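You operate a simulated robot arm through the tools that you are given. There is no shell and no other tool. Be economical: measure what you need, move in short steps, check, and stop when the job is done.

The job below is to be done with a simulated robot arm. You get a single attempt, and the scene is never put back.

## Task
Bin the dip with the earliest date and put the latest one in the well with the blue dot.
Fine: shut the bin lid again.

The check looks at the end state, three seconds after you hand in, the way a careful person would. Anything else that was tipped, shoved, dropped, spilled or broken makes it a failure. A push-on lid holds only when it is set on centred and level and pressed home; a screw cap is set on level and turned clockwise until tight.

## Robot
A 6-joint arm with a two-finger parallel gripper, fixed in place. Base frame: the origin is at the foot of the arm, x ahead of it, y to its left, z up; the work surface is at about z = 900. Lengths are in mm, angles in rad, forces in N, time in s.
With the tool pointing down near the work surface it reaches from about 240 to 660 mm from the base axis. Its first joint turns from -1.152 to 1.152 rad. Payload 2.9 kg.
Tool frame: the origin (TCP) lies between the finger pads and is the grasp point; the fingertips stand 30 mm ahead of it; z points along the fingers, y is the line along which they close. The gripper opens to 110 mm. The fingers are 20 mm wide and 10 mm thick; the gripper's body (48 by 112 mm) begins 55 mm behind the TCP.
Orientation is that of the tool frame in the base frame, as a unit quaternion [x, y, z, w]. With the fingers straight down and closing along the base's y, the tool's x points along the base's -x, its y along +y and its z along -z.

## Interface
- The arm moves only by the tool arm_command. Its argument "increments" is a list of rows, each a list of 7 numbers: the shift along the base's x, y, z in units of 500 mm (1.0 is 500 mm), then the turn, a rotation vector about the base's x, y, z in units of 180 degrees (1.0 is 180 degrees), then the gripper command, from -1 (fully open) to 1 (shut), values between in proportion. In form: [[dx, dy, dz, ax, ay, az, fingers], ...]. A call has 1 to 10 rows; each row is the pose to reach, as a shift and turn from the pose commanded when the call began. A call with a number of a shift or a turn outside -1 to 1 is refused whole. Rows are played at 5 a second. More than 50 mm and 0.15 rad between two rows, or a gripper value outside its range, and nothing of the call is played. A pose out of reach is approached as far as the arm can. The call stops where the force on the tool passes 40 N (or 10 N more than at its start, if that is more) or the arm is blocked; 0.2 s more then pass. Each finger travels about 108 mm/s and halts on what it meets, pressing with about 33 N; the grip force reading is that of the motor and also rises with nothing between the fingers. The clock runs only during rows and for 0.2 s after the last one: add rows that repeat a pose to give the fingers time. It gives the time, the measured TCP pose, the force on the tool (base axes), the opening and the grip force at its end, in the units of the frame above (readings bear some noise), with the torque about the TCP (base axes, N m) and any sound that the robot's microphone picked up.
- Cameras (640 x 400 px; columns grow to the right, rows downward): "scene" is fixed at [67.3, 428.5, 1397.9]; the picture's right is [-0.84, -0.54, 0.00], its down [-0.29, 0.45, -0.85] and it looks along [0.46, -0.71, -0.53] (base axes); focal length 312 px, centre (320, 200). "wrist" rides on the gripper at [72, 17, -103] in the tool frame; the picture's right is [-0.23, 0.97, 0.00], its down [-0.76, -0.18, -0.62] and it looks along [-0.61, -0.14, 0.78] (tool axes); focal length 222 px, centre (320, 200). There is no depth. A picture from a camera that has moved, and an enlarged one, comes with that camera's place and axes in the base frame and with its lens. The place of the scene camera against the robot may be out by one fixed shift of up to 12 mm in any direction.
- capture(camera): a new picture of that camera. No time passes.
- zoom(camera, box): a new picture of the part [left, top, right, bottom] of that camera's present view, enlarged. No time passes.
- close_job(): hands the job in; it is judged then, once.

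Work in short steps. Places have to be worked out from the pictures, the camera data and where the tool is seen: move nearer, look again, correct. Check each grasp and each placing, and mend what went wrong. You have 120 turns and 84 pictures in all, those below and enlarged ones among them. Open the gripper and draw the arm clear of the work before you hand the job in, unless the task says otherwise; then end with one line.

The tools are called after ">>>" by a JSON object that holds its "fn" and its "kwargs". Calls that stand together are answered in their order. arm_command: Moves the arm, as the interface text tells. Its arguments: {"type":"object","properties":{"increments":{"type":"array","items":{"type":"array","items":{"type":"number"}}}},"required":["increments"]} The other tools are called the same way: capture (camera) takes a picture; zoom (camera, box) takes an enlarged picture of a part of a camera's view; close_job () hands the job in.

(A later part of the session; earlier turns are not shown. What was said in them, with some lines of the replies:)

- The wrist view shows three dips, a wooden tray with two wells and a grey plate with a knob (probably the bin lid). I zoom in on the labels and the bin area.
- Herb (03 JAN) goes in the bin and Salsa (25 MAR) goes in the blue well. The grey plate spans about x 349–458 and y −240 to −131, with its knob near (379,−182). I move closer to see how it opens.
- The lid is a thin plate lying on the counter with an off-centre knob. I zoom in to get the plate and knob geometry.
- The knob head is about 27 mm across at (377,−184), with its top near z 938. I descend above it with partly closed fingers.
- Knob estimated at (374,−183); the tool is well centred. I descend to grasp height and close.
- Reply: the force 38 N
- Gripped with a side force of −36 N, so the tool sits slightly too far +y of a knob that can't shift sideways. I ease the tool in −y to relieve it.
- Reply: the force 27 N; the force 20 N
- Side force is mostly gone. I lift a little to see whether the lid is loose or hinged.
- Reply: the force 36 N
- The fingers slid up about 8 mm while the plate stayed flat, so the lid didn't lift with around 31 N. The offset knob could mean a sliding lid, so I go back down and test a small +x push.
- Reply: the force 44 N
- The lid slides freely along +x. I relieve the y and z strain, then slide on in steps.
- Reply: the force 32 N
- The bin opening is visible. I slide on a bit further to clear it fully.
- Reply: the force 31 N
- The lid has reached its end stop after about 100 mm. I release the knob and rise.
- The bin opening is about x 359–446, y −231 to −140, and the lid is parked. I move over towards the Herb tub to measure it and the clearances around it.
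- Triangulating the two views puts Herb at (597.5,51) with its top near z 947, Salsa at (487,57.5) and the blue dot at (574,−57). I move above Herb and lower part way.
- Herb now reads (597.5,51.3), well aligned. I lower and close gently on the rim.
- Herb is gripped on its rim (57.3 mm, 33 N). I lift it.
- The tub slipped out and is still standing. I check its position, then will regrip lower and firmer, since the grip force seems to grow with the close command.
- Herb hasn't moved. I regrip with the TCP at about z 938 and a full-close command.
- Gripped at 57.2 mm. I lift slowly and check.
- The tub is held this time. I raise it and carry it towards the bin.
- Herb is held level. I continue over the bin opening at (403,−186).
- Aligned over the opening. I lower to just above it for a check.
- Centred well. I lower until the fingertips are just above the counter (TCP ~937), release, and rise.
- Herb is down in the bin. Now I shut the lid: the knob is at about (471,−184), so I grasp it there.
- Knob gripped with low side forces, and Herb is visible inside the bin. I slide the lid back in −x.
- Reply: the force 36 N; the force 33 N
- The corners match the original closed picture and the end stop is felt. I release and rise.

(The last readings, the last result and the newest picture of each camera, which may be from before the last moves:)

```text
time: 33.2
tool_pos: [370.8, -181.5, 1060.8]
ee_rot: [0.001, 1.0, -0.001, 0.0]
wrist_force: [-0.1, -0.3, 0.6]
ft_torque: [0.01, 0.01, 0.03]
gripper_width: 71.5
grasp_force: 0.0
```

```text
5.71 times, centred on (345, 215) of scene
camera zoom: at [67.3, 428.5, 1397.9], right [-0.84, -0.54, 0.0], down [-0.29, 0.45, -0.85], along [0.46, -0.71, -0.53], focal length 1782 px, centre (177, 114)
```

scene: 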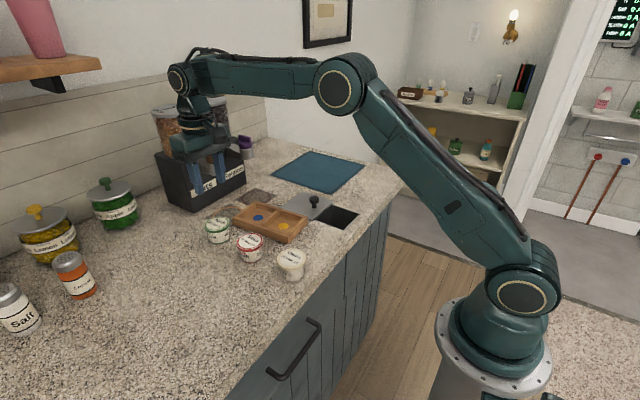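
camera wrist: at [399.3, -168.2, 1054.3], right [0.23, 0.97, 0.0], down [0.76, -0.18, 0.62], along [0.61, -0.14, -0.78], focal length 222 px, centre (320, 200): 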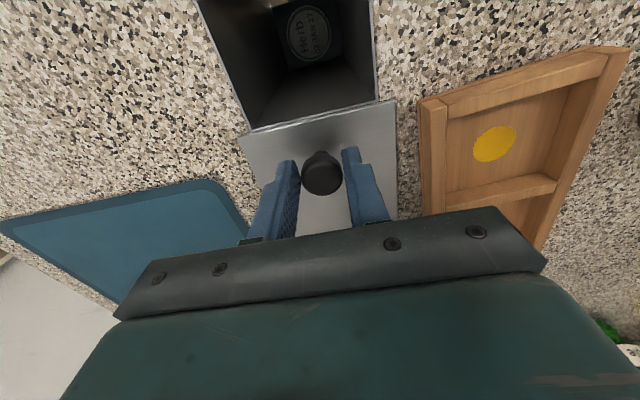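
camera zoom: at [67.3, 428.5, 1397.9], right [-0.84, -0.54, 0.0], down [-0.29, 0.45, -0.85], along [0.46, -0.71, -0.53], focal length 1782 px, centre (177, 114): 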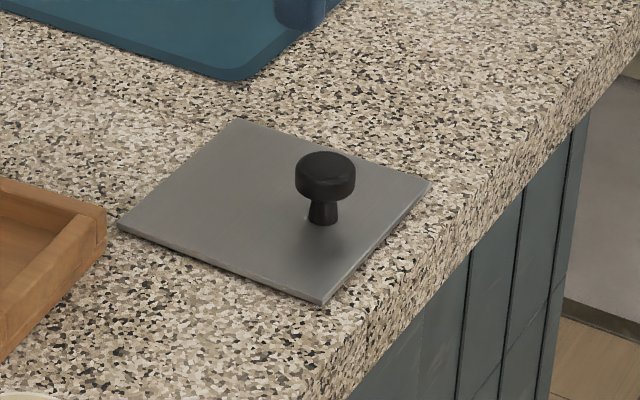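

The lid is shut exactly as it started. I move over the tray to measure the blue well.

>>> {"fn": "arm_command", "kwargs": {"increments": [[0.05, 0.046, 0.02, 0, 0, 0, -0.6], [0.1, 0.092, 0.05, 0, 0, 0, -0.6], [0.15, 0.14, 0.08, 0, 0, 0, -0.6], [0.2, 0.19, 0.08, 0, 0, 0, -0.6], [0.26, 0.242, 0.08, 0, 0, 0, -0.6], [0.26, 0.242, 0.08, 0, 0, 0, -0.6]]}}

>>> {"fn": "capture", "kwargs": {"camera": "wrist"}}

>>> {"fn": "zoom", "kwargs": {"camera": "wrist", "box": [240, 40, 400, 200]}}

```text
time: 34.6
tool_pos: [501.0, -62.5, 1102.1]
ee_rot: [0.0, 1.0, 0.001, 0.0]
wrist_force: [0.8, 0.1, 0.7]
ft_torque: [0.03, -0.04, 0.02]
gripper_width: 87.9
grasp_force: 0.0
```

```text
42 pictures are left
camera wrist: at [427.8, -46.1, 1205.4], right [0.23, 0.97, 0.0], down [0.76, -0.18, 0.62], along [0.61, -0.14, -0.78], focal length 222 px, centre (320, 200)
```

wrist: 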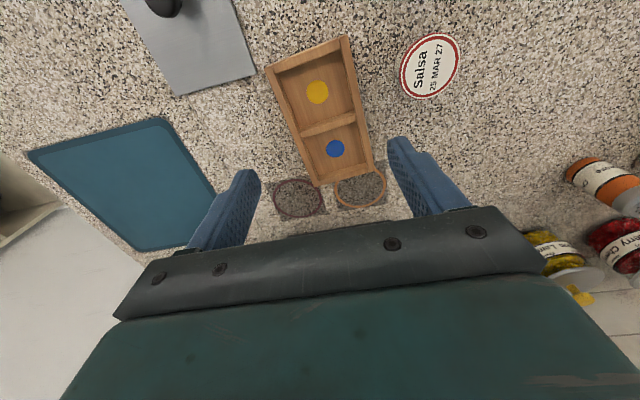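

```text
2.50 times, centred on (320, 120) of wrist
camera zoom: at [427.8, -46.1, 1205.4], right [0.23, 0.97, 0.0], down [0.76, -0.18, 0.62], along [0.61, -0.14, -0.78], focal length 555 px, centre (320, 400)
```

zoom: 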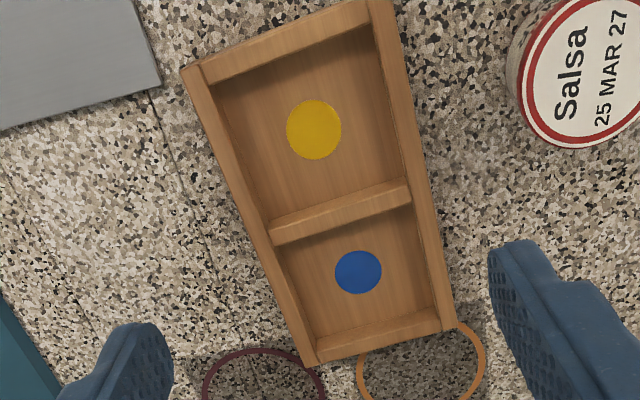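

The blue well is centred at about (573,−56), its inside is about 65×70 mm and its walls top out near z 923. Fingers around a 57 mm tub won't fit below the walls, so I'll grip Salsa higher. I move above Salsa.

>>> {"fn": "arm_command", "kwargs": {"increments": [[-0.008, 0.08, 0, 0, 0, 0, -0.6], [-0.016, 0.16, 0, 0, 0, 0, -0.6], [-0.028, 0.238, 0, 0, 0, 0, -0.6], [-0.028, 0.238, -0.09, 0, 0, 0, -0.6], [-0.028, 0.238, -0.18, 0, 0, 0, -0.6], [-0.028, 0.238, -0.18, 0, 0, 0, -0.6]]}}

>>> {"fn": "zoom", "kwargs": {"camera": "wrist", "box": [240, 60, 400, 220]}}

```text
time: 36.0
tool_pos: [486.2, 54.8, 1012.9]
ee_rot: [0.0, 1.0, 0.0, 0.0]
wrist_force: [0.1, 0.9, 0.1]
ft_torque: [0.01, 0.0, -0.03]
gripper_width: 87.9
grasp_force: 0.0
```

```text
2.50 times, centred on (320, 140) of wrist
camera zoom: at [413.4, 71.8, 1116.1], right [0.23, 0.97, 0.0], down [0.76, -0.18, 0.62], along [0.61, -0.14, -0.78], focal length 555 px, centre (320, 350)
```

zoom: 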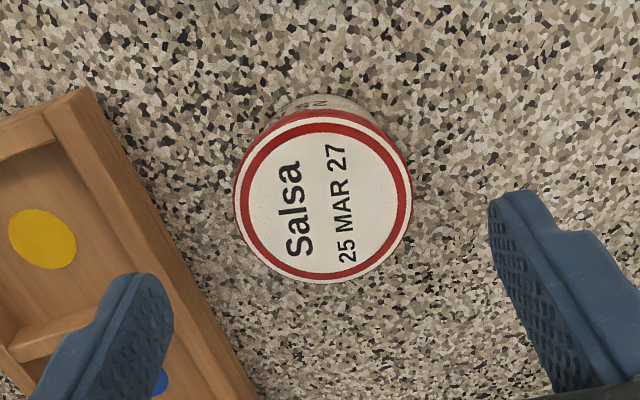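

Salsa is at (485.5,56.6). I lower to TCP ~949 and close firmly.

>>> {"fn": "arm_command", "kwargs": {"increments": [[-0.002, 0.003, -0.06, 0, 0, 0, -0.6], [-0.002, 0.003, -0.128, 0, 0, 0, -0.6], [-0.002, 0.003, -0.128, 0, 0, 0, -0.2], [-0.002, 0.003, -0.128, 0, 0, 0, 0.3], [-0.002, 0.003, -0.128, 0, 0, 0, 0.8], [-0.002, 0.003, -0.128, 0, 0, 0, 0.8]]}}

```text
time: 37.4
tool_pos: [484.6, 54.8, 949.1]
ee_rot: [0.001, 1.0, 0.0, 0.0]
wrist_force: [-0.2, 1.2, -0.2]
ft_torque: [0.0, 0.01, -0.01]
gripper_width: 58.3
grasp_force: 33.1
```

Gripped at 58.3 mm. I lift slowly and check that the tub follows.

>>> {"fn": "arm_command", "kwargs": {"increments": [[0, 0, 0.003, 0, 0, 0, 0.8], [0, 0, 0.007, 0, 0, 0, 0.8], [0, 0, 0.012, 0, 0, 0, 0.8], [0, 0, 0.018, 0, 0, 0, 0.8], [0, 0, 0.026, 0, 0, 0, 0.8]]}}

>>> {"fn": "zoom", "kwargs": {"camera": "scene", "box": [190, 180, 310, 280]}}

```text
time: 38.6
tool_pos: [485.7, 57.0, 961.5]
ee_rot: [-0.001, 1.0, 0.0, 0.0]
wrist_force: [-0.5, -1.0, -0.5]
ft_torque: [0.02, -0.02, -0.03]
gripper_width: 58.3
grasp_force: 33.0
```

```text
4.00 times, centred on (250, 230) of scene
camera zoom: at [67.3, 428.5, 1397.9], right [-0.84, -0.54, 0.0], down [-0.29, 0.45, -0.85], along [0.46, -0.71, -0.53], focal length 1248 px, centre (600, 80)
```

zoom: 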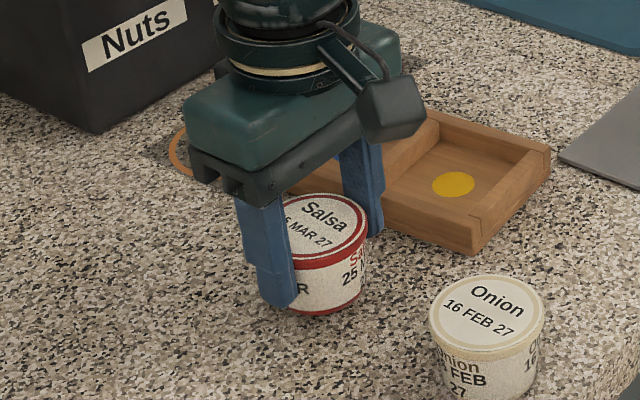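

The tub has risen with the gripper (about 4 px, matching 13 mm). I raise it further and check again.

>>> {"fn": "arm_command", "kwargs": {"increments": [[0, 0, 0.012, 0, 0, 0, 0.8], [0, 0, 0.03, 0, 0, 0, 0.8], [0, 0, 0.05, 0, 0, 0, 0.8], [0, 0, 0.07, 0, 0, 0, 0.8], [0, 0, 0.084, 0, 0, 0, 0.8], [0, 0, 0.09, 0, 0, 0, 0.8]]}}

>>> {"fn": "capture", "kwargs": {"camera": "wrist"}}

>>> {"fn": "zoom", "kwargs": {"camera": "scene", "box": [190, 160, 310, 280]}}

```text
time: 40.0
tool_pos: [485.6, 56.5, 1006.4]
ee_rot: [0.0, 1.0, 0.001, 0.0]
wrist_force: [-0.5, 0.3, -1.6]
ft_torque: [-0.01, -0.01, -0.02]
gripper_width: 58.5
grasp_force: 32.5
```

```text
38 pictures are left
camera wrist: at [412.1, 73.8, 1108.9], right [0.23, 0.97, 0.0], down [0.76, -0.18, 0.62], along [0.61, -0.14, -0.78], focal length 222 px, centre (320, 200)
```

wrist: 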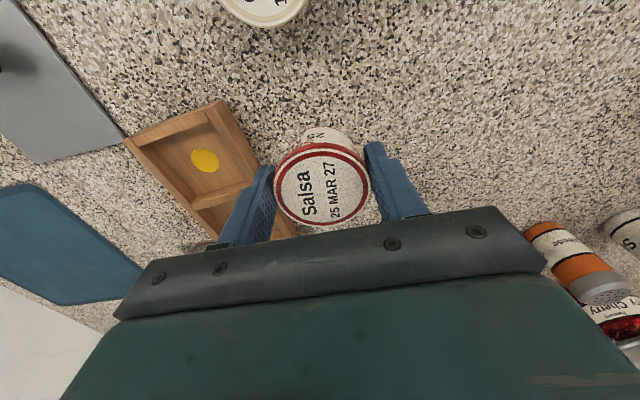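

```text
3.33 times, centred on (250, 220) of scene
camera zoom: at [67.3, 428.5, 1397.9], right [-0.84, -0.54, 0.0], down [-0.29, 0.45, -0.85], along [0.46, -0.71, -0.53], focal length 1040 px, centre (553, 133)
```

zoom: 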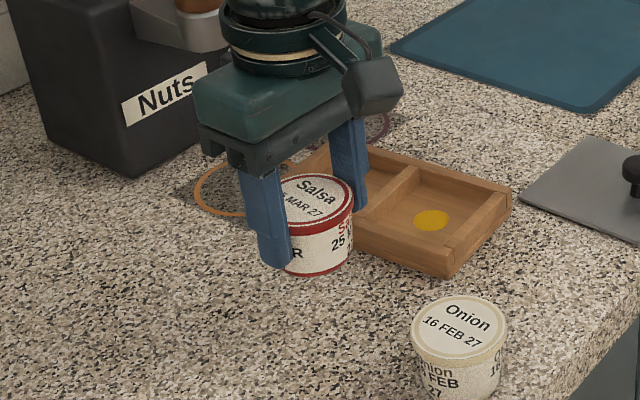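

Held firmly and level. I carry it over the blue well.

>>> {"fn": "arm_command", "kwargs": {"increments": [[0.01, -0.013, 0.004, 0, 0, 0, 0.8], [0.035, -0.045, 0.004, 0, 0, 0, 0.8], [0.065, -0.083, 0.004, 0, 0, 0, 0.8], [0.1, -0.128, 0.004, 0, 0, 0, 0.8], [0.13, -0.166, 0.004, 0, 0, 0, 0.8], [0.155, -0.198, 0.004, 0, 0, 0, 0.8], [0.17, -0.217, 0.004, 0, 0, 0, 0.8], [0.176, -0.225, 0.004, 0, 0, 0, 0.8], [0.176, -0.225, 0.004, 0, 0, 0, 0.8]]}}

>>> {"fn": "capture", "kwargs": {"camera": "wrist"}}

>>> {"fn": "zoom", "kwargs": {"camera": "scene", "box": [200, 150, 330, 260]}}

```text
time: 42.0
tool_pos: [572.6, -52.7, 1008.5]
ee_rot: [0.0, 1.0, 0.0, 0.0]
wrist_force: [-0.1, -0.4, -1.0]
ft_torque: [-0.01, 0.0, 0.01]
gripper_width: 58.1
grasp_force: 33.5
```

```text
36 pictures are left
camera wrist: at [499.3, -36.6, 1110.4], right [0.23, 0.97, 0.0], down [0.76, -0.18, 0.62], along [0.61, -0.14, -0.78], focal length 222 px, centre (320, 200)
```

wrist: 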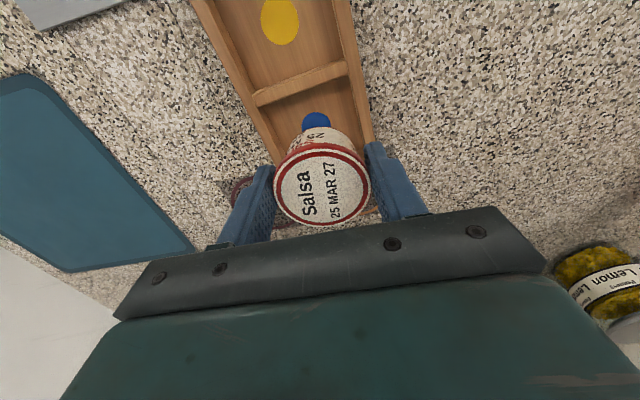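

```text
3.64 times, centred on (265, 205) of scene
camera zoom: at [67.3, 428.5, 1397.9], right [-0.84, -0.54, 0.0], down [-0.29, 0.45, -0.85], along [0.46, -0.71, -0.53], focal length 1134 px, centre (520, 182)
```

zoom: 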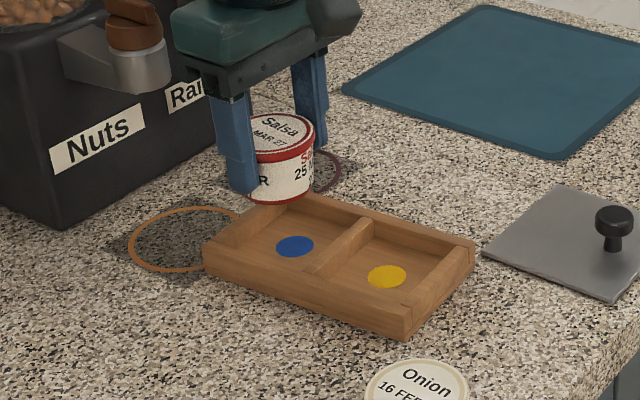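

Nearly aligned; I shift −2.5 mm in y and +1 mm in x and lower to just above the well walls for a check.

>>> {"fn": "arm_command", "kwargs": {"increments": [[0.002, -0.005, -0.01, 0, 0, 0, 0.8], [0.002, -0.005, -0.03, 0, 0, 0, 0.8], [0.002, -0.005, -0.05, 0, 0, 0, 0.8], [0.002, -0.005, -0.06, 0, 0, 0, 0.8], [0.002, -0.005, -0.06, 0, 0, 0, 0.8]]}}

>>> {"fn": "zoom", "kwargs": {"camera": "wrist", "box": [220, 60, 420, 240]}}

>>> {"fn": "zoom", "kwargs": {"camera": "scene", "box": [210, 170, 320, 250]}}

```text
time: 43.2
tool_pos: [576.2, -57.1, 977.5]
ee_rot: [0.0, 1.0, 0.0, 0.0]
wrist_force: [-0.2, -0.6, -1.1]
ft_torque: [-0.02, 0.02, 0.01]
gripper_width: 58.3
grasp_force: 32.8
```

```text
2.22 times, centred on (320, 150) of wrist
camera zoom: at [502.3, -40.2, 1079.5], right [0.23, 0.97, 0.0], down [0.76, -0.18, 0.62], along [0.61, -0.14, -0.78], focal length 494 px, centre (320, 311)
```

zoom: 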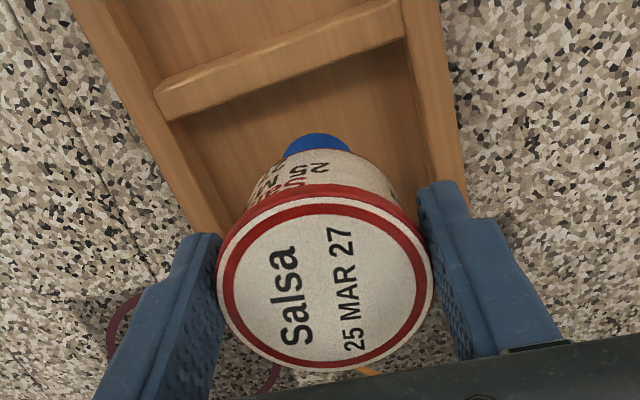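

```text
5.00 times, centred on (265, 210) of scene
camera zoom: at [67.3, 428.5, 1397.9], right [-0.84, -0.54, 0.0], down [-0.29, 0.45, -0.85], along [0.46, -0.71, -0.53], focal length 1560 px, centre (595, 150)
```

zoom: 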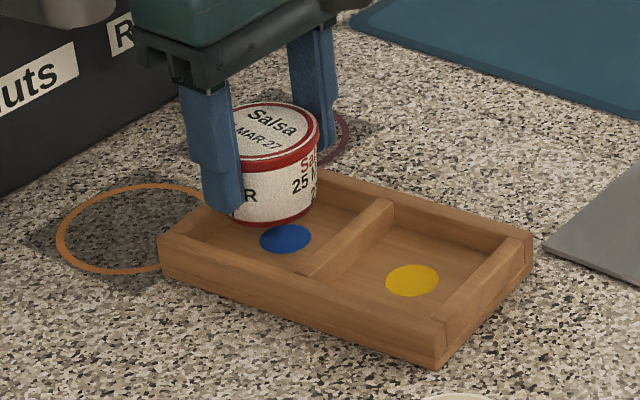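

Aligned over the dot. I lower slowly until contact.

>>> {"fn": "arm_command", "kwargs": {"increments": [[-0.001, 0.001, -0.012, 0, 0, 0, 0.8], [-0.001, 0.001, -0.024, 0, 0, 0, 0.8], [-0.001, 0.001, -0.032, 0, 0, 0, 0.8], [-0.001, 0.001, -0.036, 0, 0, 0, 0.8], [-0.001, 0.001, -0.036, 0, 0, 0, 0.8]]}}

>>> {"fn": "zoom", "kwargs": {"camera": "scene", "box": [210, 170, 320, 250]}}

>>> {"fn": "zoom", "kwargs": {"camera": "wrist", "box": [220, 60, 420, 240]}}

```text
time: 44.4
tool_pos: [574.8, -57.6, 958.0]
ee_rot: [0.0, 1.0, 0.0, 0.001]
wrist_force: [-0.1, -0.4, -1.6]
ft_torque: [0.02, 0.03, 0.0]
gripper_width: 58.2
grasp_force: 33.0
```

```text
5.00 times, centred on (265, 210) of scene
camera zoom: at [67.3, 428.5, 1397.9], right [-0.84, -0.54, 0.0], down [-0.29, 0.45, -0.85], along [0.46, -0.71, -0.53], focal length 1560 px, centre (595, 150)
```

zoom: 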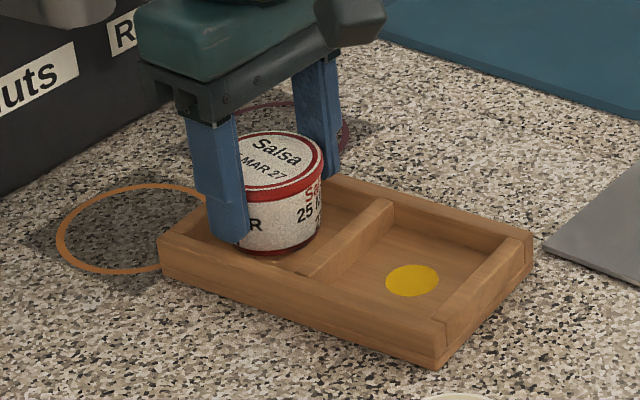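

```text
2.22 times, centred on (320, 150) of wrist
camera zoom: at [501.2, -39.9, 1062.0], right [0.23, 0.97, 0.0], down [0.76, -0.18, 0.62], along [0.61, -0.14, -0.78], focal length 494 px, centre (320, 311)
```

zoom: 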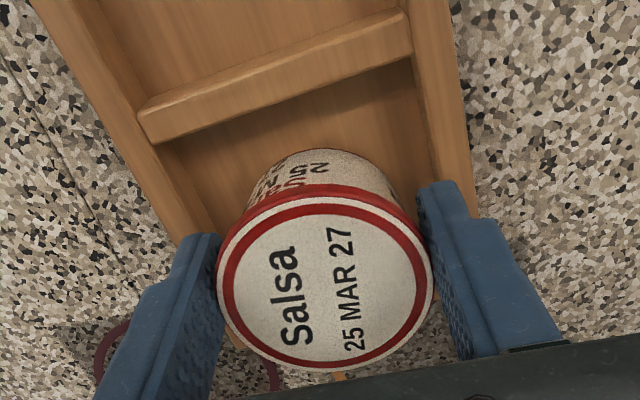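

No contact yet. I creep down 1 mm at a time.

>>> {"fn": "arm_command", "kwargs": {"increments": [[0, 0, -0.002, 0, 0, 0, 0.8], [0, 0, -0.004, 0, 0, 0, 0.8], [0, 0, -0.006, 0, 0, 0, 0.8]]}}

```text
time: 45.2
tool_pos: [574.5, -56.7, 956.8]
ee_rot: [-0.001, 1.0, 0.0, 0.001]
wrist_force: [-0.8, -0.3, -1.2]
ft_torque: [-0.01, 0.01, 0.02]
gripper_width: 58.3
grasp_force: 33.0
```

>>> {"fn": "arm_command", "kwargs": {"increments": [[0, 0, -0.002, 0, 0, 0, 0.8], [0, 0, -0.004, 0, 0, 0, 0.8]]}}

>>> {"fn": "zoom", "kwargs": {"camera": "scene", "box": [225, 185, 305, 245]}}

```text
time: 45.8
tool_pos: [575.3, -56.4, 955.7]
ee_rot: [0.0, 1.0, 0.0, 0.0]
wrist_force: [-3.5, 1.3, 13.0]
ft_torque: [0.11, 0.24, 0.0]
gripper_width: 58.3
grasp_force: 32.8
```

```text
6.67 times, centred on (265, 215) of scene
camera zoom: at [67.0, 428.6, 1397.9], right [-0.84, -0.54, 0.0], down [-0.29, 0.45, -0.85], along [0.46, -0.71, -0.53], focal length 2079 px, centre (687, 100)
```

zoom: 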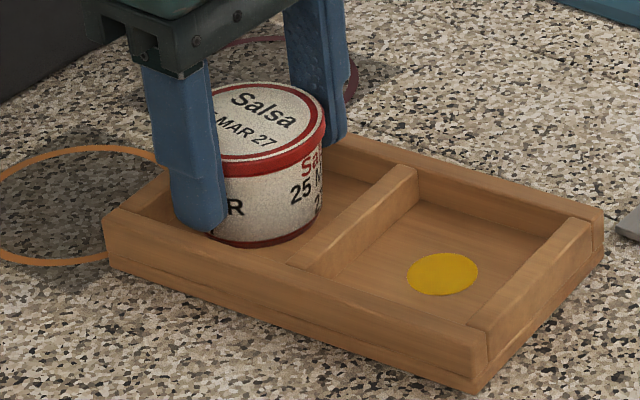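

Contact at +13 N, with the tub's base at floor height. I release gently and rise.

>>> {"fn": "arm_command", "kwargs": {"increments": [[0, 0, 0.002, 0, 0, 0, 0.8], [0, 0, 0.002, 0, 0, 0, -0.2], [0, 0, 0.002, 0, 0, 0, -0.4], [0, 0, 0.002, 0, 0, 0, -0.4], [0, 0, 0.05, 0, 0, 0, -0.4], [0, 0, 0.13, 0, 0, 0, -0.4], [0, 0, 0.22, 0, 0, 0, -0.4]]}}

>>> {"fn": "zoom", "kwargs": {"camera": "scene", "box": [190, 170, 390, 290]}}

>>> {"fn": "capture", "kwargs": {"camera": "wrist"}}

```text
time: 47.4
tool_pos: [571.0, -56.6, 1066.0]
ee_rot: [0.0, 1.0, 0.001, -0.001]
wrist_force: [-0.1, 0.6, 0.9]
ft_torque: [0.0, 0.02, 0.0]
gripper_width: 77.0
grasp_force: 0.0
```

```text
3.20 times, centred on (290, 230) of scene
camera zoom: at [67.3, 428.5, 1397.9], right [-0.84, -0.54, 0.0], down [-0.29, 0.45, -0.85], along [0.46, -0.71, -0.53], focal length 998 px, centre (416, 104)
```

zoom: 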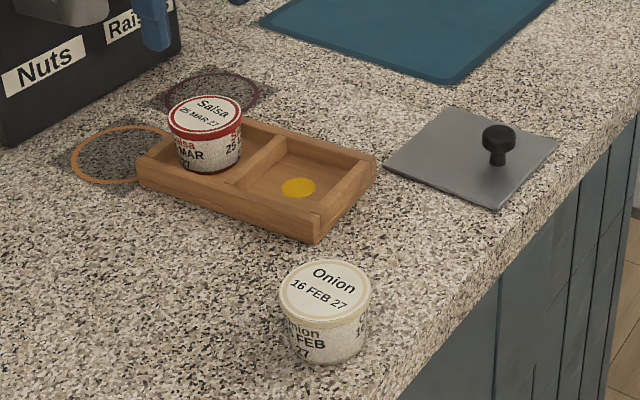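

```text
28 pictures are left
camera wrist: at [498.9, -39.6, 1168.6], right [0.23, 0.97, 0.0], down [0.76, -0.18, 0.62], along [0.61, -0.14, -0.78], focal length 222 px, centre (320, 200)
```

wrist: 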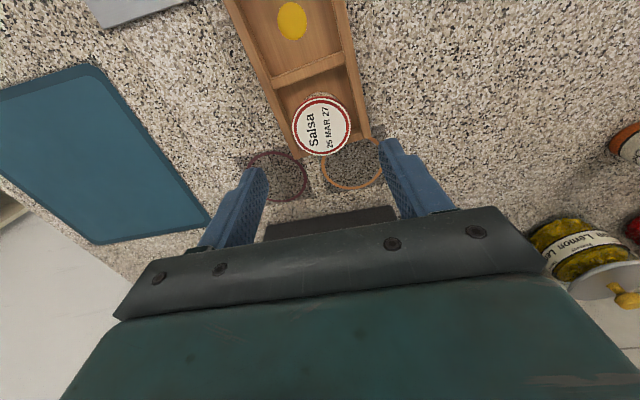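

Salsa stands in the blue well. I check closely that it's level and on the floor of the well.

>>> {"fn": "zoom", "kwargs": {"camera": "scene", "box": [225, 190, 295, 245]}}

>>> {"fn": "zoom", "kwargs": {"camera": "wrist", "box": [260, 50, 390, 170]}}

```text
7.27 times, centred on (260, 218) of scene
camera zoom: at [67.3, 428.5, 1397.9], right [-0.84, -0.54, 0.0], down [-0.29, 0.45, -0.85], along [0.46, -0.71, -0.53], focal length 2268 px, centre (756, 73)
```

zoom: 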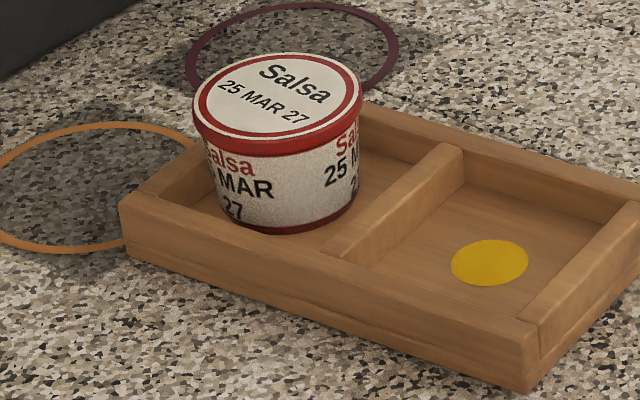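

```text
3.33 times, centred on (325, 110) of wrist
camera zoom: at [498.9, -39.6, 1168.6], right [0.23, 0.97, 0.0], down [0.76, -0.18, 0.62], along [0.61, -0.14, -0.78], focal length 740 px, centre (303, 500)
```

zoom: 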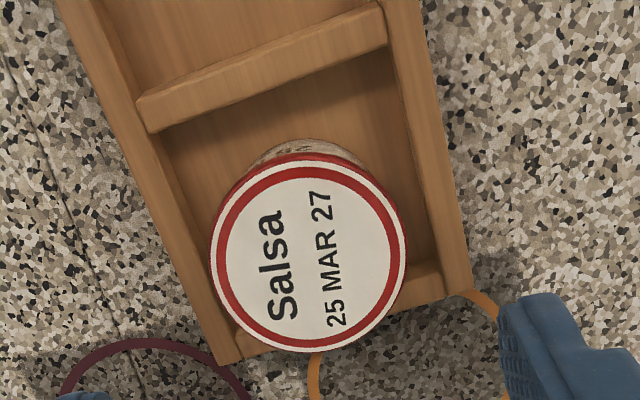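

Salsa is level and sits on the floor of the well, and the tray and lid haven't moved. I draw the arm clear with the gripper open and take a last look.

>>> {"fn": "arm_command", "kwargs": {"increments": [[0, 0, 0.09, 0, 0, 0, -0.7], [0, 0, 0.18, 0, 0, 0, -1], [-0.06, 0.06, 0.25, 0, 0, 0, -1], [-0.12, 0.12, 0.27, 0, 0, 0, -1], [-0.18, 0.18, 0.27, 0, 0, 0, -1], [-0.22, 0.24, 0.27, 0, 0, 0, -1]]}}

>>> {"fn": "capture", "kwargs": {"camera": "scene"}}

>>> {"fn": "capture", "kwargs": {"camera": "wrist"}}

```text
refused: row 3 steps farther than a row can; nothing moved
```

```text
25 pictures are left
```

scene: 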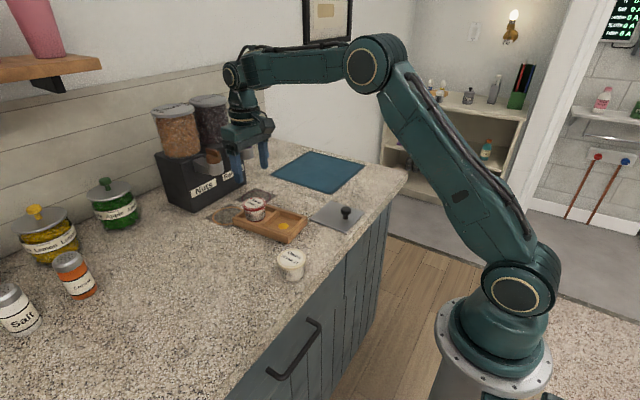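

```text
24 pictures are left
camera wrist: at [498.9, -39.6, 1168.6], right [0.23, 0.97, 0.0], down [0.76, -0.18, 0.62], along [0.61, -0.14, -0.78], focal length 222 px, centre (320, 200)
```

wrist: 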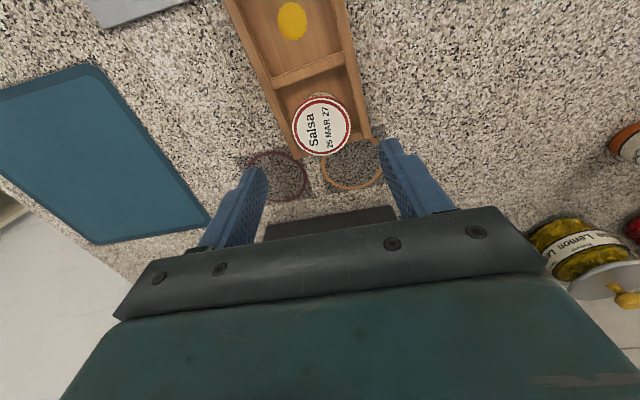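

That call was refused because one step was too large, so nothing moved. I repeat it with smaller steps.

>>> {"fn": "arm_command", "kwargs": {"increments": [[0, 0, 0.08, 0, 0, 0, -0.6], [0, 0, 0.16, 0, 0, 0, -1], [-0.02, 0.02, 0.23, 0, 0, 0, -1], [-0.07, 0.07, 0.26, 0, 0, 0, -1], [-0.12, 0.12, 0.26, 0, 0, 0, -1], [-0.17, 0.17, 0.26, 0, 0, 0, -1], [-0.22, 0.22, 0.26, 0, 0, 0, -1]]}}

>>> {"fn": "capture", "kwargs": {"camera": "scene"}}

>>> {"fn": "capture", "kwargs": {"camera": "wrist"}}

```text
time: 49.0
tool_pos: [465.4, 50.6, 1194.4]
ee_rot: [0.0, 1.0, -0.001, 0.0]
wrist_force: [-1.1, -0.4, -0.3]
ft_torque: [0.03, -0.03, -0.01]
gripper_width: 110.0
grasp_force: 0.1
```

```text
23 pictures are left
```

scene: 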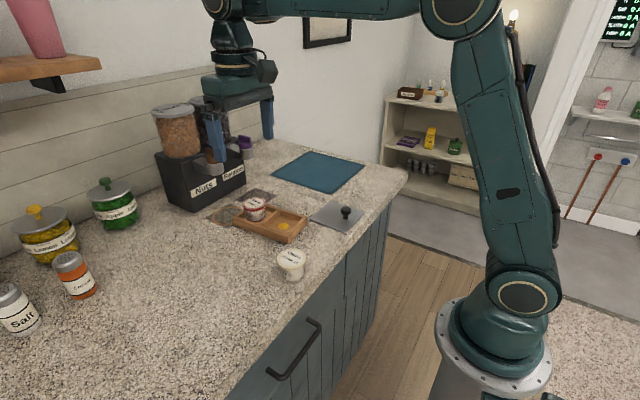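

```text
22 pictures are left
camera wrist: at [392.5, 67.9, 1297.6], right [0.23, 0.97, 0.0], down [0.76, -0.18, 0.62], along [0.61, -0.14, -0.78], focal length 222 px, centre (320, 200)
```

wrist: 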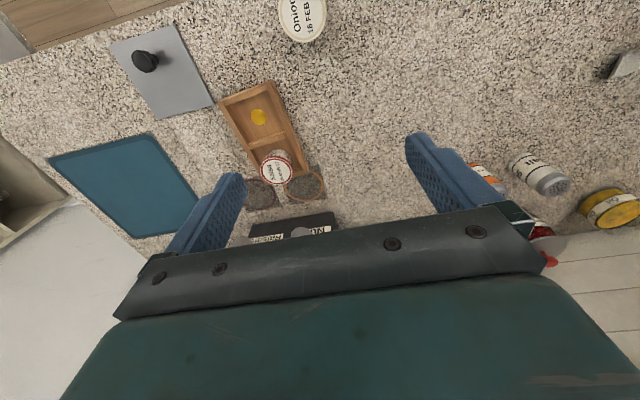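

The arm is clear with the gripper open, the lid is shut, Salsa is in the blue well and Onion is untouched, so I hand in.

>>> {"fn": "close_job", "kwargs": {}}

```text
The job is handed in.
```

The Herb dip (03 JAN 27, the earliest) is in the bin with the lid shut again, and the Salsa dip (25 MAR 27, the latest) is standing in the blue-dot well.
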